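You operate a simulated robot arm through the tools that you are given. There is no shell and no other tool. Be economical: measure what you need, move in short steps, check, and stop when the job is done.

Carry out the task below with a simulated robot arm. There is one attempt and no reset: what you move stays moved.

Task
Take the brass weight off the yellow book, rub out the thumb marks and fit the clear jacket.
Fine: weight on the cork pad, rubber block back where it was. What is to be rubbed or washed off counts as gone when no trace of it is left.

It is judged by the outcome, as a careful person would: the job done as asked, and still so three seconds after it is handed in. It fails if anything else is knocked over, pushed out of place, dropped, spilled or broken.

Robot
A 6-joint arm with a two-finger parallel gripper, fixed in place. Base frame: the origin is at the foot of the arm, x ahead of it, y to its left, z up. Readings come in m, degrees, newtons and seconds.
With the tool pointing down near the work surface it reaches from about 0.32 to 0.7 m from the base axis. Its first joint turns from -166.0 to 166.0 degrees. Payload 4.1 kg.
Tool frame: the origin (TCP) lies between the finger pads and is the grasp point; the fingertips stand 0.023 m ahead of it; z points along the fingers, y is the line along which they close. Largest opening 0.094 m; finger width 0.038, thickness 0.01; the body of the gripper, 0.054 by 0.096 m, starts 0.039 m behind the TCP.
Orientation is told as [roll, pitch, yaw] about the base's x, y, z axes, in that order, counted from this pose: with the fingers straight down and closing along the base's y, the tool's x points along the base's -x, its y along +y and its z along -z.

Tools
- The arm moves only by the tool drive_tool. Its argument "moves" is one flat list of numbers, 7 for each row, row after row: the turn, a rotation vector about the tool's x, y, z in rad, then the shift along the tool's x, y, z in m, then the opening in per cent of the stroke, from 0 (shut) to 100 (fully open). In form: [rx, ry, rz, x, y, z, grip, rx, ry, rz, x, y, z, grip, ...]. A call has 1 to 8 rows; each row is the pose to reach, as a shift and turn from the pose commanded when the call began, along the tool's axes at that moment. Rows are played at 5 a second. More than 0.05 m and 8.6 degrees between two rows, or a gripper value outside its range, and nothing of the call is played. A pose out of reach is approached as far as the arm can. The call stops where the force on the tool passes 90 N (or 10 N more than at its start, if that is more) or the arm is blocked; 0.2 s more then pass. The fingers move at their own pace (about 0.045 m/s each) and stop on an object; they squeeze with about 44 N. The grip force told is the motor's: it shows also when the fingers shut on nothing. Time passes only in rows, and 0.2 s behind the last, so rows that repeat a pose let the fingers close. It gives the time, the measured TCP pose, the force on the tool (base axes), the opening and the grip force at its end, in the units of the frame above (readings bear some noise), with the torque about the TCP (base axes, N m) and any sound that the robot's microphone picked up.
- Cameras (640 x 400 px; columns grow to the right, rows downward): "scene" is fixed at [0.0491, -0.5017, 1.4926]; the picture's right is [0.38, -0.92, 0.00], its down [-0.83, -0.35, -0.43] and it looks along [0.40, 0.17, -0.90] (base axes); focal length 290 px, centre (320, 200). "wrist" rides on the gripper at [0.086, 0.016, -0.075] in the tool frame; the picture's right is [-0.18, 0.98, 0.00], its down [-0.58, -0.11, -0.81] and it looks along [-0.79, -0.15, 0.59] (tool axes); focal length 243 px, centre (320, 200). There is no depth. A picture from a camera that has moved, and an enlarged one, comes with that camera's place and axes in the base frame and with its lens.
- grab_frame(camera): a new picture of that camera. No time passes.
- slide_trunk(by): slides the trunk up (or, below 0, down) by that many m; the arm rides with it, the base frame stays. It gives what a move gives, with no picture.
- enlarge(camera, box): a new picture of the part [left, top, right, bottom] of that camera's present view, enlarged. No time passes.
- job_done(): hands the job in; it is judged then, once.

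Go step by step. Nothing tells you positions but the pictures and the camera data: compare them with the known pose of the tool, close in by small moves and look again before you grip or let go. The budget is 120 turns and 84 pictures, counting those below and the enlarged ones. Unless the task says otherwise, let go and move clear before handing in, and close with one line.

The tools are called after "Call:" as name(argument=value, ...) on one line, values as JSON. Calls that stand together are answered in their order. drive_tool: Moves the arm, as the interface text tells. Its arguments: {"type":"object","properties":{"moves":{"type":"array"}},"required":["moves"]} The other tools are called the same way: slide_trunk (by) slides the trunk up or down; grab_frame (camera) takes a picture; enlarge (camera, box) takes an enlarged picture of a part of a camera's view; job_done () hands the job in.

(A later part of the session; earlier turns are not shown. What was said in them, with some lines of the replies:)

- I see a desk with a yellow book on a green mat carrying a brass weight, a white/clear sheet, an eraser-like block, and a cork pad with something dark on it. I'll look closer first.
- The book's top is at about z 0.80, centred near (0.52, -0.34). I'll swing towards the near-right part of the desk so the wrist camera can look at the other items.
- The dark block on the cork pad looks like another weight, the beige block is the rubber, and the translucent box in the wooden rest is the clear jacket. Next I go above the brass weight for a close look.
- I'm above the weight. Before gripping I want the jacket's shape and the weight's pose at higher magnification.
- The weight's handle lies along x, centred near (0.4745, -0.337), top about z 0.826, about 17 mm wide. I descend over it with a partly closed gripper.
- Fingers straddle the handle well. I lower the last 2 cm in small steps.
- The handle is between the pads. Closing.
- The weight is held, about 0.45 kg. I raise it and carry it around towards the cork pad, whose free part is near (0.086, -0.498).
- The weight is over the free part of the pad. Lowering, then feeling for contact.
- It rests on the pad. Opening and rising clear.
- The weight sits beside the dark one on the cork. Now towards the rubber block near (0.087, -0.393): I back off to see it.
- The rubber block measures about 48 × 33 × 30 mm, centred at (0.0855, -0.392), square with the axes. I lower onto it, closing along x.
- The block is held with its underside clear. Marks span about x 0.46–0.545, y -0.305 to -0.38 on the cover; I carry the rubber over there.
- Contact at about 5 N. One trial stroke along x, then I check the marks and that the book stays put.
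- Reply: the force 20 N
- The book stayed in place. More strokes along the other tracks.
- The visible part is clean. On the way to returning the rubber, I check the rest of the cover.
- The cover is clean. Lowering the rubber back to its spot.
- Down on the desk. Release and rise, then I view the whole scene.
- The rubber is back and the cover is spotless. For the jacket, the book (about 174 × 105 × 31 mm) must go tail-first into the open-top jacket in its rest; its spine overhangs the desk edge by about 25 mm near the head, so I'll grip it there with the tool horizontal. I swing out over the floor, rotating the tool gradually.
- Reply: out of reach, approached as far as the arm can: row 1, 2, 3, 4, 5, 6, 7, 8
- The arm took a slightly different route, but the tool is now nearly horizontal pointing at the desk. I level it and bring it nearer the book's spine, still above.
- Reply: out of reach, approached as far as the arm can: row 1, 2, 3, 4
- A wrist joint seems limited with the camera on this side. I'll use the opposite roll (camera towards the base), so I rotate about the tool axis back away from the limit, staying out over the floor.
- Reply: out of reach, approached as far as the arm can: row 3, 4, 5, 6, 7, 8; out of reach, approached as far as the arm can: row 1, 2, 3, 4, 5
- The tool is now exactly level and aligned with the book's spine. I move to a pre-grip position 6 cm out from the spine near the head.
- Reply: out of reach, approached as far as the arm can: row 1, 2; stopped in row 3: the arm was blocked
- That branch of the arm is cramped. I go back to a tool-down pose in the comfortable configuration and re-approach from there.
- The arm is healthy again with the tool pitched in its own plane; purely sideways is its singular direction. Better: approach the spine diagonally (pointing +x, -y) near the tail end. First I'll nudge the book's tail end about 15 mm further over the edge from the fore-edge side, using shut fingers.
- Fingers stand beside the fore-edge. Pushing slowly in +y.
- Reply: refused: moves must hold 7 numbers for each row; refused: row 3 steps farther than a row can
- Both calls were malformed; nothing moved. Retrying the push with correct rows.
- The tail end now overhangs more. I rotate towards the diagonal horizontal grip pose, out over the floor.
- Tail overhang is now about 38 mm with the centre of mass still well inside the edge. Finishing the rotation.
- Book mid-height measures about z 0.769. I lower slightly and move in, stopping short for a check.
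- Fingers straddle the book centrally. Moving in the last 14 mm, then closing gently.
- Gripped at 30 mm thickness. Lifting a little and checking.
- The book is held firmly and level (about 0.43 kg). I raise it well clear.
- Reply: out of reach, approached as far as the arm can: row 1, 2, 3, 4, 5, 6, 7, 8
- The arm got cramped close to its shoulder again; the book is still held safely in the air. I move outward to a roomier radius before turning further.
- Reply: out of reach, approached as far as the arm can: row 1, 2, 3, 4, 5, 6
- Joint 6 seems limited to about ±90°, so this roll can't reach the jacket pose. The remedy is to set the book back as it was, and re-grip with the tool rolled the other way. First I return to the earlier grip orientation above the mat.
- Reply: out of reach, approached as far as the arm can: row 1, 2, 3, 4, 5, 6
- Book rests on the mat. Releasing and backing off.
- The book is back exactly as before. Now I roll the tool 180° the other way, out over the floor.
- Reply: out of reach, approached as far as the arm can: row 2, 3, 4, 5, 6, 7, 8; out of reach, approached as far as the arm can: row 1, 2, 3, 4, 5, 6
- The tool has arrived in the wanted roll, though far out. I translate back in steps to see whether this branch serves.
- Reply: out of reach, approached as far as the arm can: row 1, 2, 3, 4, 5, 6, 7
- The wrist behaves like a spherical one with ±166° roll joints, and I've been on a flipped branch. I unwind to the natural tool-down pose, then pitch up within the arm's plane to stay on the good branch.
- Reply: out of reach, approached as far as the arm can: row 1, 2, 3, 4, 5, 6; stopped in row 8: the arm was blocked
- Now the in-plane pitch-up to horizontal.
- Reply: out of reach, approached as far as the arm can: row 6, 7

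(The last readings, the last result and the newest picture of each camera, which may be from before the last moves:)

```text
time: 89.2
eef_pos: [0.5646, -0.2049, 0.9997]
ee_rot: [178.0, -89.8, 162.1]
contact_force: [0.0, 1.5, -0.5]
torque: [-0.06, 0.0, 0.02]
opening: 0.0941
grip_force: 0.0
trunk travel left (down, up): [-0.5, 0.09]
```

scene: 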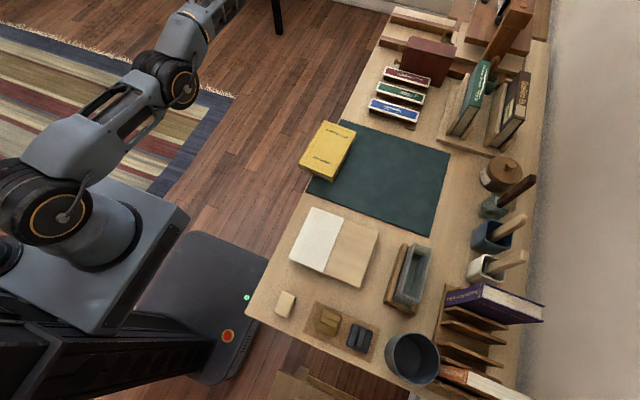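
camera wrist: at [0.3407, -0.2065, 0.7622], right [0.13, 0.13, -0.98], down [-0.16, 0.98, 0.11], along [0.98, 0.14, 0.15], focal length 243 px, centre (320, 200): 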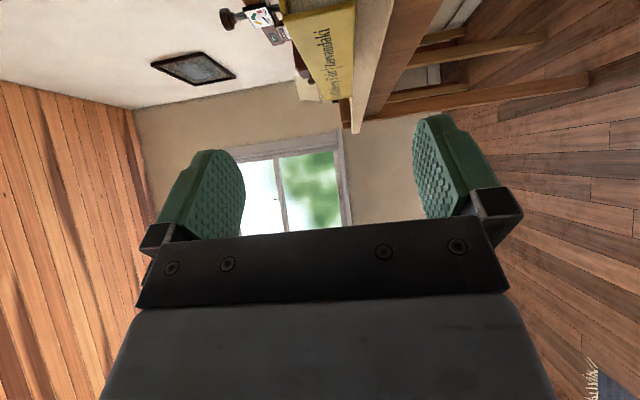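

Reached. Now the quarter roll for the B grip.

Call:
drive_tool(moves=[0, 0, -0.1428, 0, 0, 0, 100, 0, 0, -0.2856, 0, 0, 0, 100, 0, 0, -0.4284, 0, 0, 0, 100, 0, 0, -0.5712, 0, 0, 0, 100, 0, 0, -0.714, 0, 0, 0, 100, 0, 0, -0.8568, 0, 0, 0, 100, 0, 0, -0.9996, 0, 0, 0, 100, 0, 0, -1.1424, 0, 0, 0, 100])

Call:
drive_tool(moves=[0, 0, -0.1428, 0, 0, 0, 100, 0, 0, -0.2856, 0, 0, 0, 100, 0, 0, -0.4284, 0, 0, 0, 100])

```text
time: 91.0
eef_pos: [0.5641, -0.2032, 0.9999]
ee_rot: [-90.0, -24.3, 70.1]
contact_force: [0.4, -1.2, 0.1]
torque: [-0.02, -0.02, -0.01]
opening: 0.094
grip_force: 0.1
trunk travel left (down, up): [-0.5, 0.09]
```

```text
time: 91.8
eef_pos: [0.5637, -0.2051, 1.0007]
ee_rot: [-90.1, 0.1, 70.1]
contact_force: [0.0, 0.3, -0.8]
torque: [0.01, 0.03, 0.02]
opening: 0.0943
grip_force: 0.0
trunk travel left (down, up): [-0.5, 0.09]
```

Call:
drive_tool(moves=[0, 0.1454, 0, 0.01, 0.0167, -0.0343, 100, 0, 0.2909, 0, 0.02, 0.0333, -0.0687, 100, 0, 0.4363, 0, 0.03, 0.05, -0.103, 100])

```text
time: 92.6
eef_pos: [0.456, -0.1992, 0.9507]
ee_rot: [-90.2, -0.1, 45.0]
contact_force: [0.2, -0.1, -1.0]
torque: [-0.01, -0.01, 0.02]
opening: 0.0941
grip_force: 0.0
trunk travel left (down, up): [-0.5, 0.09]
```

Call:
drive_tool(moves=[0, 0, 0, 0, 0.045, 0, 100, 0, 0, 0, 0, 0.09, 0, 100, 0, 0, 0, 0, 0.135, 0, 100, 0, 0, 0, 0, 0.17, 0, 100, 0, 0, 0, 0, 0.181, 0, 100, 0, 0, 0, 0.02, 0.181, 0.02, 100, 0, 0, 0, 0.035, 0.181, 0.035, 100, 0, 0, 0, 0.042, 0.181, 0.042, 100])

Call:
enlarge(camera="wrist", box=[140, 0, 500, 240])

```text
time: 94.4
eef_pos: [0.4588, -0.2585, 0.7698]
ee_rot: [-90.1, -0.1, 45.0]
contact_force: [0.1, 0.6, 0.7]
torque: [0.0, 0.03, 0.03]
opening: 0.094
grip_force: 0.0
trunk travel left (down, up): [-0.5, 0.09]
```

```text
1.67 times, centred on (320, 120) of wrist
camera zoom: at [0.345, -0.2665, 0.7535], right [0.13, 0.13, -0.98], down [-0.16, 0.98, 0.11], along [0.98, 0.14, 0.15], focal length 404 px, centre (320, 333)
```

zoom: 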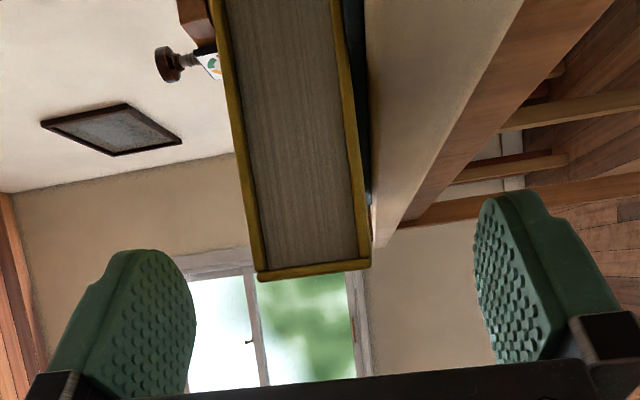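

Call:
drive_tool(moves=[0, 0, 0, 0.005, 0, 0.0035, 100, 0, 0, 0, 0.0095, 0, 0.0068, 100, 0, 0, 0, 0.0095, 0, 0.0068, 0, 0, 0, 0, 0.0095, 0, 0.0068, 0, 0, 0, 0, 0.0095, 0, 0.0068, 0, 0, 0, 0, 0.0095, 0, 0.0068, 0, 0, 0, 0, 0.0095, 0, 0.0068, 0, 0, 0, 0, 0.0095, 0, 0.0068, 0])

Call:
drive_tool(moves=[0, 0, 0, 0, -0.006, 0, 0, 0, 0, 0, 0, -0.015, 0, 0, 0, 0, 0, 0, -0.03, 0, 0, 0, 0, 0, 0, -0.07, 0, 0, 0, 0, 0, 0, -0.11, 0, 0, 0, 0, 0, 0, -0.15, 0, 0, 0, 0, 0, 0, -0.19, 0, 0, 0, 0, 0, 0, -0.23, 0, 0])

```text
time: 96.2
eef_pos: [0.4567, -0.268, 0.7685]
ee_rot: [-90.2, 0.0, 45.1]
contact_force: [0.2, -0.2, 4.5]
torque: [-0.15, 0.39, 0.05]
opening: 0.0299
grip_force: 43.8
trunk travel left (down, up): [-0.5, 0.09]
```

```text
time: 98.0
eef_pos: [0.4576, -0.2703, 0.9981]
ee_rot: [-90.0, 0.1, 45.1]
contact_force: [-0.3, -0.5, -3.5]
torque: [0.21, 0.31, 0.01]
opening: 0.0298
grip_force: 44.2
trunk travel left (down, up): [-0.5, 0.09]
```

The book is held again, now on the good branch. I move to the in-plane pose and pitch the tool down.

Call:
drive_tool(moves=[0, -0.1454, 0, -0.0403, 0, 0.0097, 0, 0, -0.2909, 0, -0.0807, 0, 0.0193, 0, 0, -0.4363, 0, -0.121, 0, 0.029, 0])

Call:
drive_tool(moves=[-0.1428, 0, 0, 0, -0.012, 0, 0, -0.2856, 0, 0, 0, -0.024, 0, 0, -0.4284, 0, 0, 0, -0.036, 0, 0, -0.5712, 0, 0, 0, -0.048, 0, 0, -0.714, 0, 0, 0, -0.06, 0, 0, -0.8568, 0, 0, 0, -0.072, 0, 0, -0.9996, 0, 0, 0, -0.084, 0, 0, -1.1424, 0, 0, 0, -0.096, 0, 0])

```text
time: 98.8
eef_pos: [0.566, -0.201, 0.9973]
ee_rot: [-90.0, 0.0, 70.2]
contact_force: [-0.2, 0.4, -3.3]
torque: [0.07, 0.37, 0.03]
opening: 0.0298
grip_force: 43.4
trunk travel left (down, up): [-0.5, 0.09]
```

```text
time: 100.8
eef_pos: [0.5541, -0.2102, 1.0804]
ee_rot: [-31.4, -17.9, 69.9]
contact_force: [0.3, 0.2, -4.0]
torque: [-0.1, 0.18, -0.03]
opening: 0.0299
grip_force: 43.5
out of reach, approached as far as the arm can: row 5, 6, 7, 8
trunk travel left (down, up): [-0.5, 0.09]
stopped in row 8: the arm was blocked; the commanded pose is now the measured one
```

Call:
drive_tool(moves=[-0.1087, 0.0608, -0.0175, -0.0041, -0.0052, -0.0052, 0, -0.2174, 0.1216, -0.035, -0.0082, -0.0103, -0.0103, 0, -0.3261, 0.1823, -0.0524, -0.0122, -0.0155, -0.0155, 0, -0.4348, 0.2431, -0.0699, -0.0163, -0.0206, -0.0206, 0, -0.5435, 0.3039, -0.0874, -0.0204, -0.0258, -0.0258, 0])

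```text
time: 102.0
eef_pos: [0.5502, -0.2008, 1.0968]
ee_rot: [-3.8, -15.0, 70.6]
contact_force: [0.1, 0.7, -4.3]
torque: [-0.18, 0.09, 0.02]
opening: 0.0299
grip_force: 43.8
out of reach, approached as far as the arm can: row 2, 3, 4, 5
trunk travel left (down, up): [-0.5, 0.09]
```

The wrist flipped at the singular crossing, but the jacket pose needs a tilt to this same side, so this branch can serve. I tilt further that way first.

Call:
drive_tool(moves=[-0.0149, -0.1308, 0.0066, 0, 0, 0, 0, -0.0297, -0.2617, 0.0133, 0, 0, 0, 0, -0.0446, -0.3925, 0.0199, 0, 0, 0, 0, -0.0594, -0.5233, 0.0265, 0, 0, 0, 0])

Call:
drive_tool(moves=[0, 0, -0.14, 0, 0, 0, 0, 0, 0, -0.28, 0, 0, 0, 0, 0, 0, -0.42, 0, 0, 0, 0])

```text
time: 103.0
eef_pos: [0.5483, -0.2003, 1.0984]
ee_rot: [-0.2, -45.2, 70.1]
contact_force: [0.7, -0.1, -4.0]
torque: [-0.29, 0.08, 0.03]
opening: 0.0301
grip_force: 44.2
trunk travel left (down, up): [-0.5, 0.09]
```

```text
time: 103.8
eef_pos: [0.5487, -0.2, 1.0994]
ee_rot: [-22.4, -40.2, 102.4]
contact_force: [0.0, 0.6, -3.9]
torque: [-0.29, 0.08, -0.02]
opening: 0.0297
grip_force: 44.1
trunk travel left (down, up): [-0.5, 0.09]
```

Fully reachable. Continuing the roll to 180°.

Call:
drive_tool(moves=[0, 0, -0.1432, 0, 0, 0, 0, 0, 0, -0.2864, 0, 0, 0, 0, 0, 0, -0.4296, 0, 0, 0, 0, 0, 0, -0.5728, 0, 0, 0, 0, 0, 0, -0.716, 0, 0, 0, 0, 0, 0, -0.8592, 0, 0, 0, 0, 0, 0, -1.0024, 0, 0, 0, 0, 0, 0, -1.1456, 0, 0, 0, 0])

Call:
drive_tool(moves=[0, 0, -0.1432, 0, 0, 0, 0, 0, 0, -0.2864, 0, 0, 0, 0, 0, 0, -0.4296, 0, 0, 0, 0, 0, 0, -0.5728, 0, 0, 0, 0, 0, 0, -0.716, 0, 0, 0, 0, 0, 0, -0.8592, 0, 0, 0, 0, 0, 0, -1.0024, 0, 0, 0, 0, 0, 0, -1.1456, 0, 0, 0, 0])

Call:
drive_tool(moves=[0, 0, -0.1432, 0, 0, 0, 0, 0, 0, -0.2864, 0, 0, 0, 0, 0, 0, -0.4296, 0, 0, 0, 0])

Call:
grab_frame(camera="scene")

```text
time: 105.6
eef_pos: [0.5482, -0.201, 1.0999]
ee_rot: [-45.0, -0.1, 159.8]
contact_force: [-0.1, 0.0, -4.1]
torque: [-0.27, 0.02, -0.04]
opening: 0.0295
grip_force: 43.4
trunk travel left (down, up): [-0.5, 0.09]
```

```text
time: 107.4
eef_pos: [0.549, -0.1993, 1.0977]
ee_rot: [-22.5, 40.1, -142.7]
contact_force: [0.6, -0.5, -2.4]
torque: [-0.22, 0.07, 0.0]
opening: 0.0298
grip_force: 43.2
trunk travel left (down, up): [-0.5, 0.09]
```

```text
time: 108.2
eef_pos: [0.548, -0.1988, 1.0991]
ee_rot: [0.3, 45.1, -109.8]
contact_force: [0.0, 0.1, -1.9]
torque: [-0.18, 0.07, 0.01]
opening: 0.0297
grip_force: 43.8
trunk travel left (down, up): [-0.5, 0.09]
```

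```text
17 pictures are left
```

scene: 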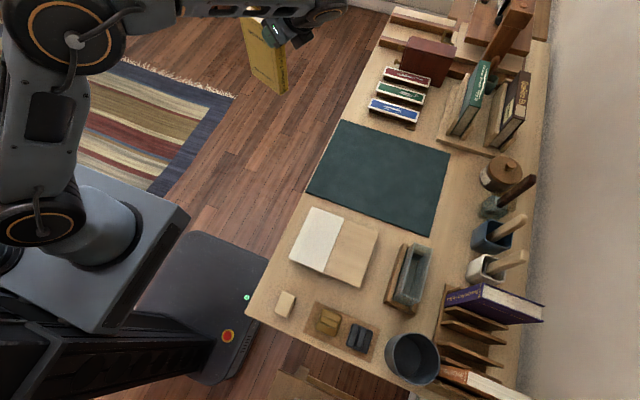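

The book hangs upright (head down), tail up. Carrying it round towards the jacket at a safe height.

Call:
drive_tool(moves=[-0.0722, 0, 0.0722, -0.0315, -0.0144, -0.0315, 0, -0.1444, 0, 0.1444, -0.0629, -0.0287, -0.0629, 0, -0.2166, 0, 0.2166, -0.0944, -0.0431, -0.0944, 0, -0.2888, 0, 0.2888, -0.1259, -0.0574, -0.1259, 0, -0.361, 0, 0.361, -0.1574, -0.0718, -0.1574, 0, -0.4332, 0, 0.4332, -0.1888, -0.0862, -0.1888, 0, -0.5054, 0, 0.5054, -0.2203, -0.1005, -0.2203, 0])

Call:
enlarge(camera="scene", box=[220, 80, 560, 390])

```text
time: 109.8
eef_pos: [0.3483, -0.4602, 1.0986]
ee_rot: [-0.1, 45.0, -151.1]
contact_force: [0.4, -0.2, -3.2]
torque: [-0.11, 0.18, -0.02]
opening: 0.0295
grip_force: 44.0
trunk travel left (down, up): [-0.5, 0.09]
```

```text
1.29 times, centred on (390, 235) of scene
camera zoom: at [0.0491, -0.5017, 1.4926], right [0.38, -0.92, 0.0], down [-0.83, -0.35, -0.43], along [0.4, 0.17, -0.9], focal length 374 px, centre (230, 155)
```

zoom: 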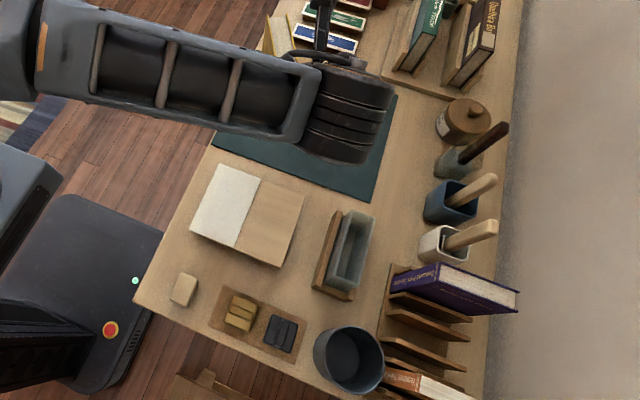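

Call:
drive_tool(moves=[-0.0713, 0, 0.0713, -0.0302, 0.0182, -0.0302, 0, -0.1426, 0, 0.1426, -0.0604, 0.0364, -0.0604, 0, -0.2139, 0, 0.2139, -0.0906, 0.0547, -0.0906, 0, -0.2852, 0, 0.2852, -0.1208, 0.0729, -0.1208, 0, -0.3565, 0, 0.3565, -0.151, 0.0911, -0.151, 0])

Call:
grab_frame(camera="wrist")

Call:
enlarge(camera="scene", box=[340, 200, 500, 390])

```text
time: 111.0
eef_pos: [0.2027, -0.6316, 1.0965]
ee_rot: [-0.3, 45.1, 179.9]
contact_force: [0.4, 0.7, -3.6]
torque: [-0.02, 0.24, -0.02]
opening: 0.0299
grip_force: 44.4
out of reach, approached as far as the arm can: row 5
trunk travel left (down, up): [-0.5, 0.09]
```

```text
15 pictures are left
camera wrist: at [0.2103, -0.6481, 1.2097], right [-0.13, -0.98, -0.13], down [-0.98, 0.11, 0.16], along [-0.14, 0.15, -0.98], focal length 243 px, centre (320, 200)
```

wrist: 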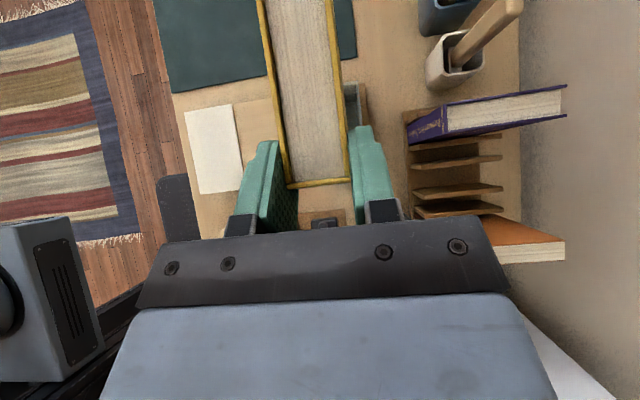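

```text
2.11 times, centred on (420, 295) of scene
camera zoom: at [0.0491, -0.5017, 1.4926], right [0.38, -0.92, 0.0], down [-0.83, -0.35, -0.43], along [0.4, 0.17, -0.9], focal length 610 px, centre (110, 0)
```

zoom: 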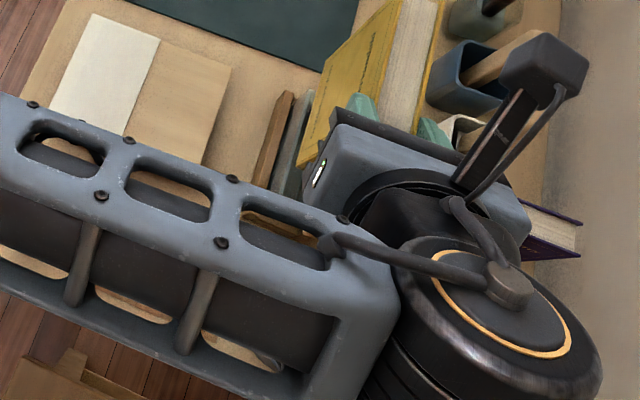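

The arm is at its reach edge here; raising the trunk gives margin. Then I lower and correct y.

Call:
slide_trunk(by=0.09)

```text
time: 112.2
eef_pos: [0.203, -0.6322, 1.1858]
ee_rot: [-0.1, 45.1, -180.0]
contact_force: [0.0, -0.4, -3.0]
torque: [0.01, 0.25, 0.0]
opening: 0.0299
grip_force: 44.4
trunk travel left (down, up): [-0.59, 0.0]
```

Call:
drive_tool(moves=[0, 0, 0, -0.0255, 0.004, 0.0264, 0, 0, 0, 0, -0.0509, 0.008, 0.0528, 0, 0, 0, 0, -0.0764, 0.011, 0.0792, 0, 0, 0, 0, -0.0764, 0.011, 0.0792, 0])

Call:
enlarge(camera="wrist", box=[220, 0, 440, 220])

Call:
enlarge(camera="scene", box=[370, 200, 470, 320])

```text
time: 113.2
eef_pos: [0.207, -0.6421, 1.0755]
ee_rot: [-0.2, 45.0, -179.9]
contact_force: [-0.2, 0.2, -3.7]
torque: [-0.02, 0.22, -0.03]
opening: 0.0298
grip_force: 44.2
trunk travel left (down, up): [-0.59, 0.0]
```

```text
1.82 times, centred on (330, 110) of wrist
camera zoom: at [0.2158, -0.6592, 1.1905], right [-0.13, -0.98, -0.13], down [-0.98, 0.11, 0.16], along [-0.14, 0.15, -0.98], focal length 441 px, centre (302, 364)
```

zoom: 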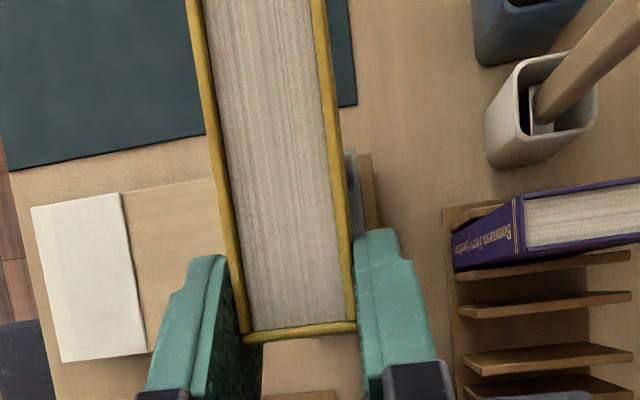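

```text
3.33 times, centred on (420, 260) of scene
camera zoom: at [0.0491, -0.5017, 1.4926], right [0.38, -0.92, 0.0], down [-0.83, -0.35, -0.43], along [0.4, 0.17, -0.9], focal length 966 px, centre (-13, 0)
```

zoom: 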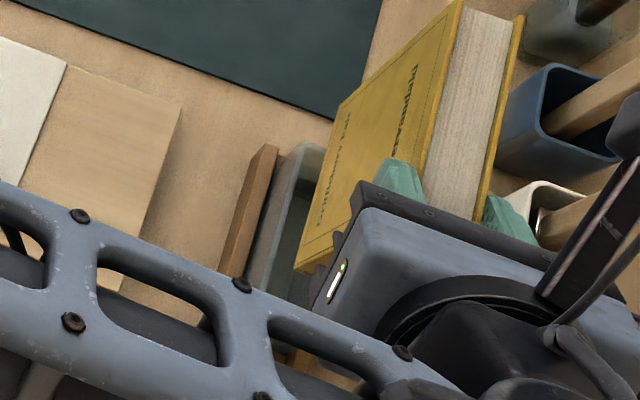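

The book hangs with spine at x≈0.208, centred on y≈-0.6435, leaning about 2°. The jacket's outer extent is x 0.193–0.315, y -0.6225 to -0.6645. I correct the lean and x, lower to just above the rim and compare.

Call:
drive_tool(moves=[0, -0.0175, 0, -0.0165, 0, 0.0118, 0, 0, -0.035, 0, -0.0329, 0, 0.0237, 0, 0, -0.035, 0, -0.0329, 0, 0.0237, 0])

Call:
enlarge(camera="scene", box=[400, 210, 460, 300])

Call:
enlarge(camera="wrist", box=[260, 0, 420, 200])

```text
time: 114.0
eef_pos: [0.2003, -0.6408, 1.0366]
ee_rot: [-0.1, 43.1, -180.0]
contact_force: [0.1, 0.1, -3.8]
torque: [0.0, 0.21, 0.0]
opening: 0.0297
grip_force: 43.8
trunk travel left (down, up): [-0.59, 0.0]
```

```text
4.44 times, centred on (430, 255) of scene
camera zoom: at [0.0491, -0.5017, 1.4926], right [0.38, -0.92, 0.0], down [-0.83, -0.35, -0.43], along [0.4, 0.17, -0.9], focal length 1288 px, centre (-169, -44)
```

zoom: 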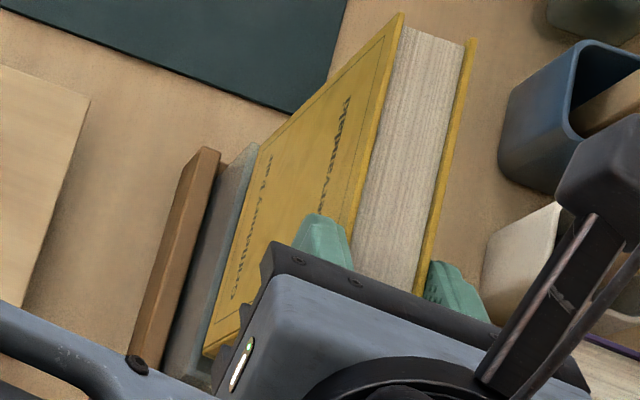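

```text
2.00 times, centred on (340, 100) of wrist
camera zoom: at [0.2128, -0.6563, 1.1495], right [-0.13, -0.98, -0.13], down [-0.98, 0.11, 0.19], along [-0.18, 0.15, -0.97], focal length 485 px, centre (280, 400)
```

zoom: 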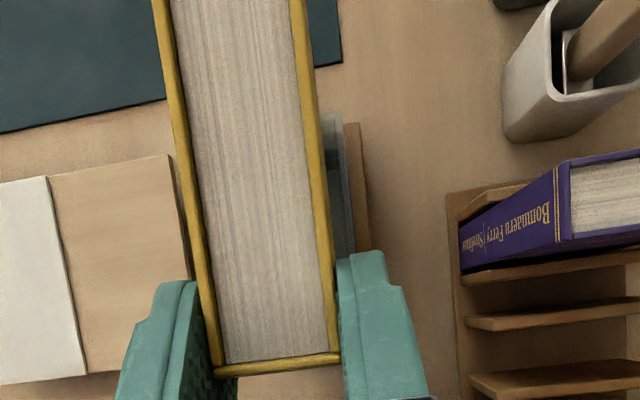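

Book x 0.201–0.308 matches the jacket; in y it should shift about -3.5 mm. I correct and lower the head just into the mouth, watching force.

Call:
drive_tool(moves=[0, 0, 0, 0, 0.0035, 0, 0, 0, 0, 0, -0.0068, 0.0035, 0.0073, 0, 0, 0, 0, -0.0123, 0.0035, 0.0131, 0, 0, 0, 0, -0.0178, 0.0035, 0.019, 0])

Call:
enlarge(camera="scene", box=[400, 210, 460, 300])

Call:
enlarge(camera="wrist", box=[260, 0, 420, 200])

```text
time: 115.0
eef_pos: [0.2001, -0.6465, 1.0087]
ee_rot: [-0.1, 43.0, -180.1]
contact_force: [0.5, -0.4, -4.3]
torque: [-0.01, 0.2, -0.01]
opening: 0.0297
grip_force: 44.1
trunk travel left (down, up): [-0.59, 0.0]
```

```text
4.44 times, centred on (430, 255) of scene
camera zoom: at [0.0491, -0.5017, 1.4926], right [0.38, -0.92, 0.0], down [-0.83, -0.35, -0.43], along [0.4, 0.17, -0.9], focal length 1288 px, centre (-169, -44)
```

zoom: 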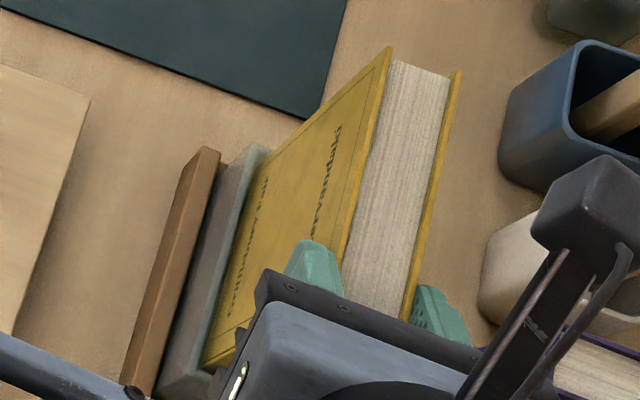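

```text
2.00 times, centred on (340, 100) of wrist
camera zoom: at [0.2122, -0.6628, 1.1227], right [-0.13, -0.98, -0.13], down [-0.98, 0.11, 0.19], along [-0.18, 0.15, -0.97], focal length 485 px, centre (280, 400)
```

zoom: 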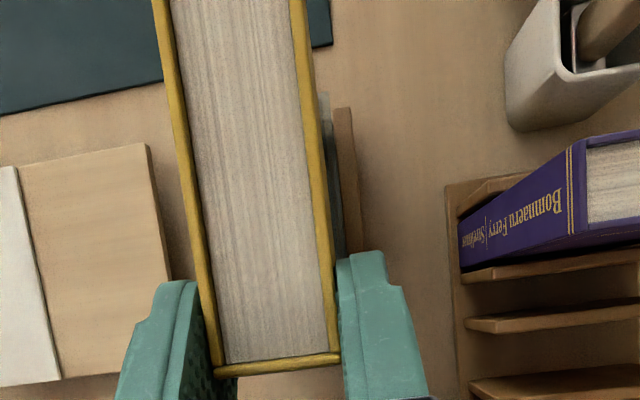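

The book's head is inside the mouth with no contact force. Lowering in steps.

Call:
drive_tool(moves=[0, 0, 0, -0.0068, 0, 0.0073, 0, 0, 0, 0, -0.0137, 0, 0.0146, 0, 0, 0, 0, -0.0205, 0, 0.0219, 0])

```text
time: 115.8
eef_pos: [0.1995, -0.6466, 0.9798]
ee_rot: [-0.1, 43.1, -180.0]
contact_force: [-0.2, -0.8, -3.3]
torque: [-0.01, 0.2, 0.0]
opening: 0.03
grip_force: 44.2
trunk travel left (down, up): [-0.59, 0.0]
```

Call:
drive_tool(moves=[0, 0, 0, -0.0068, 0, 0.0073, 0, 0, 0, 0, -0.0137, 0, 0.0146, 0, 0, 0, 0, -0.0205, 0, 0.0219, 0])

Call:
enlarge(camera="scene", box=[390, 210, 480, 340])

```text
time: 116.7
eef_pos: [0.1997, -0.6462, 0.9499]
ee_rot: [0.0, 43.2, -180.0]
contact_force: [0.0, -0.2, -2.5]
torque: [0.03, 0.24, -0.02]
opening: 0.0296
grip_force: 44.1
trunk travel left (down, up): [-0.59, 0.0]
```

```text
3.08 times, centred on (435, 275) of scene
camera zoom: at [0.0491, -0.5017, 1.4926], right [0.38, -0.92, 0.0], down [-0.83, -0.35, -0.43], along [0.4, 0.17, -0.9], focal length 892 px, centre (-34, -31)
```

zoom: 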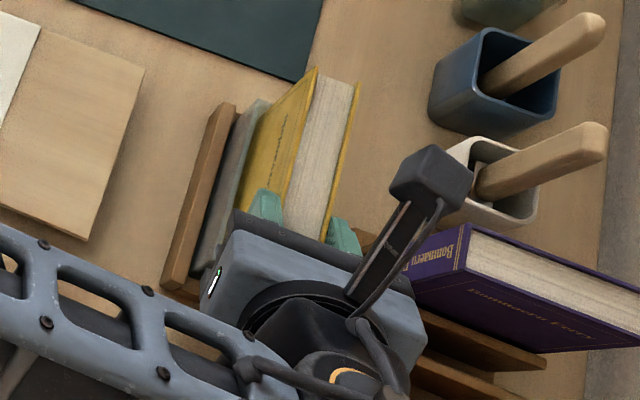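

Call:
drive_tool(moves=[0, 0, 0, -0.0055, 0, 0.0058, 0, 0, 0, 0, -0.0109, 0, 0.0117, 0, 0, 0, 0, -0.015, 0, 0.0161, 0])

```text
time: 117.5
eef_pos: [0.1989, -0.6421, 0.9272]
ee_rot: [0.0, 43.1, -179.8]
contact_force: [-0.3, -0.2, -4.0]
torque: [0.03, 0.19, 0.01]
opening: 0.0299
grip_force: 43.6
out of reach, approached as far as the arm can: row 2, 3
trunk travel left (down, up): [-0.59, 0.0]
```

The arm is at its reach edge, so I use the trunk to go straight down the rest of the way.

Call:
slide_trunk(by=-0.006)

```text
time: 118.0
eef_pos: [0.1984, -0.6424, 0.9253]
ee_rot: [0.3, 43.2, -179.7]
contact_force: [-1.5, 2.0, 12.4]
torque: [0.34, 0.33, 0.01]
opening: 0.0297
grip_force: 44.1
trunk travel left (down, up): [-0.584, 0.006]
```

Contact of about 16 N at the expected seated height: the book is down. One check, then release.

Call:
enlarge(camera="scene", box=[400, 220, 460, 300])

Call:
drive_tool(moves=[0, 0, 0, 0, 0, 0, 40, 0, 0, 0, 0, 0, 0, 50, 0, 0, 0, 0, 0, 0, 60, 0, 0, 0, 0, 0, 0, 60])

```text
5.00 times, centred on (430, 260) of scene
camera zoom: at [0.0491, -0.5017, 1.4926], right [0.38, -0.92, 0.0], down [-0.83, -0.35, -0.43], along [0.4, 0.17, -0.9], focal length 1450 px, centre (-230, -100)
```

zoom: 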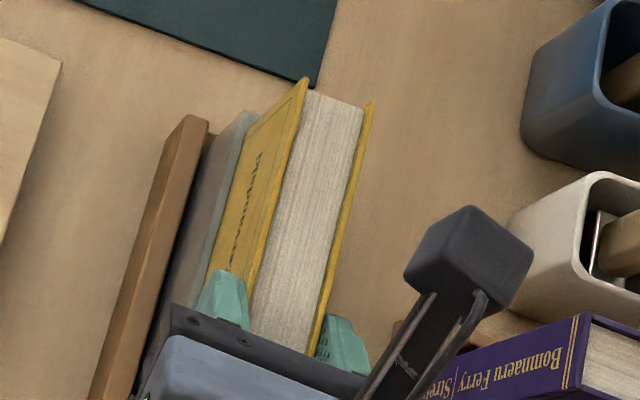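

```text
time: 119.0
eef_pos: [0.1996, -0.6417, 0.9224]
ee_rot: [-0.2, 43.1, -179.9]
contact_force: [0.0, 0.3, -0.6]
torque: [-0.01, 0.01, 0.02]
opening: 0.0565
grip_force: 0.0
trunk travel left (down, up): [-0.584, 0.006]
```

Released with no residual force. Backing straight out along the tool axis.

Call:
drive_tool(moves=[0, 0, 0, 0, 0, -0.02, 60, 0, 0, 0, 0, 0, -0.045, 60, 0, 0, 0, 0, 0, -0.08, 60, 0, 0, 0, 0.01, -0.02, -0.11, 60, 0, 0, 0, 0.02, -0.05, -0.14, 60, 0, 0, 0, 0.03, -0.09, -0.15, 60])

Call:
grab_frame(camera="scene")

```text
time: 120.4
eef_pos: [0.1181, -0.5519, 1.0544]
ee_rot: [0.0, 43.1, -179.8]
contact_force: [-0.9, -0.8, -0.7]
torque: [0.02, -0.05, -0.01]
opening: 0.0565
grip_force: 0.0
trunk travel left (down, up): [-0.584, 0.006]
```

```text
5 pictures are left
```

scene: 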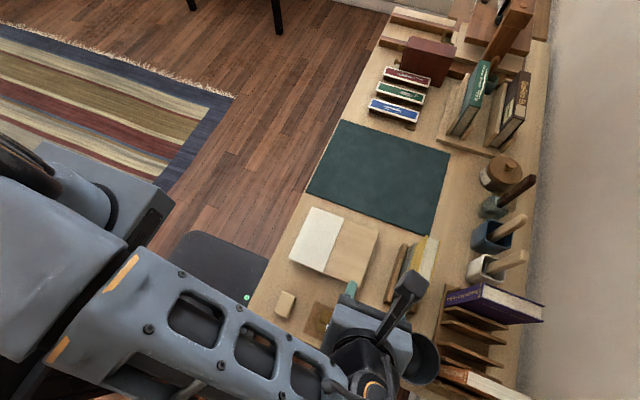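

Clear of the book. I move further off to view the result.

Call:
drive_tool(moves=[0, 0, 0, 0.012, -0.04, -0.012, 60, 0, 0, 0, 0.024, -0.08, -0.024, 60, 0, 0, 0, 0.036, -0.12, -0.036, 60])

Call:
enlarge(camera="scene", box=[250, 220, 490, 390])

```text
time: 121.2
eef_pos: [0.1192, -0.4287, 1.1055]
ee_rot: [0.1, 43.2, -179.9]
contact_force: [0.2, 0.3, -0.5]
torque: [0.03, 0.01, 0.0]
opening: 0.0565
grip_force: 0.0
trunk travel left (down, up): [-0.584, 0.006]
```

```text
2.35 times, centred on (370, 305) of scene
camera zoom: at [0.0491, -0.5017, 1.4926], right [0.38, -0.92, 0.0], down [-0.83, -0.35, -0.43], along [0.4, 0.17, -0.9], focal length 682 px, centre (202, -47)
```

zoom: 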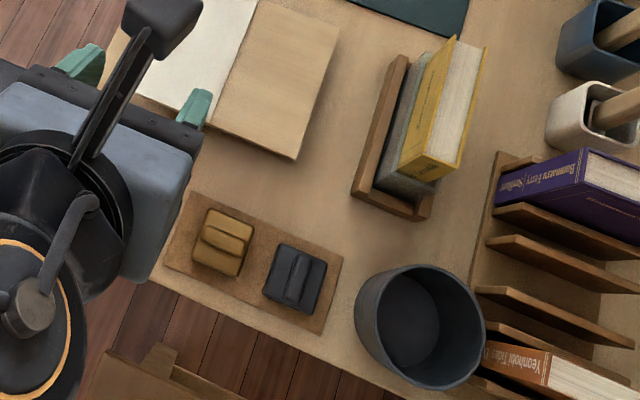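

Call:
enlarge(camera="scene", box=[375, 230, 440, 310])

```text
5.00 times, centred on (408, 270) of scene
camera zoom: at [0.0491, -0.5017, 1.4926], right [0.38, -0.92, 0.0], down [-0.83, -0.35, -0.43], along [0.4, 0.17, -0.9], focal length 1450 px, centre (-118, -150)
```

zoom: 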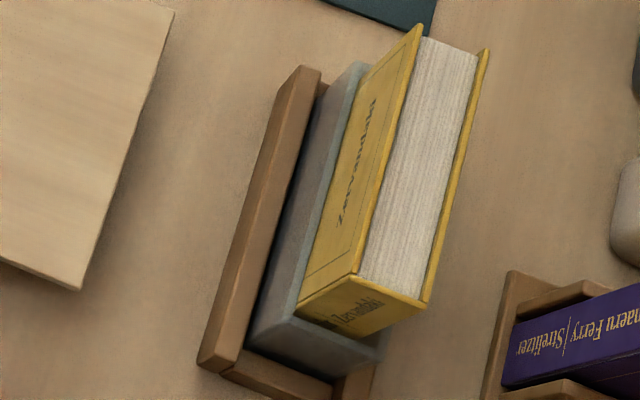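

The book stands fully seated in the clear jacket in its rest. The brass weight is on the cork pad, the rubber block is back in its spot, and the gripper is clear.

Call:
job_done()

```text
The job is handed in.
```

The job is handed in: the brass weight is on the cork pad, the thumb marks are gone, and the rubber block is back where it was. The yellow book sits fully down in its clear jacket in the wooden rest, but upside down (head end in the jacket), because that was the only way the arm could reach it.
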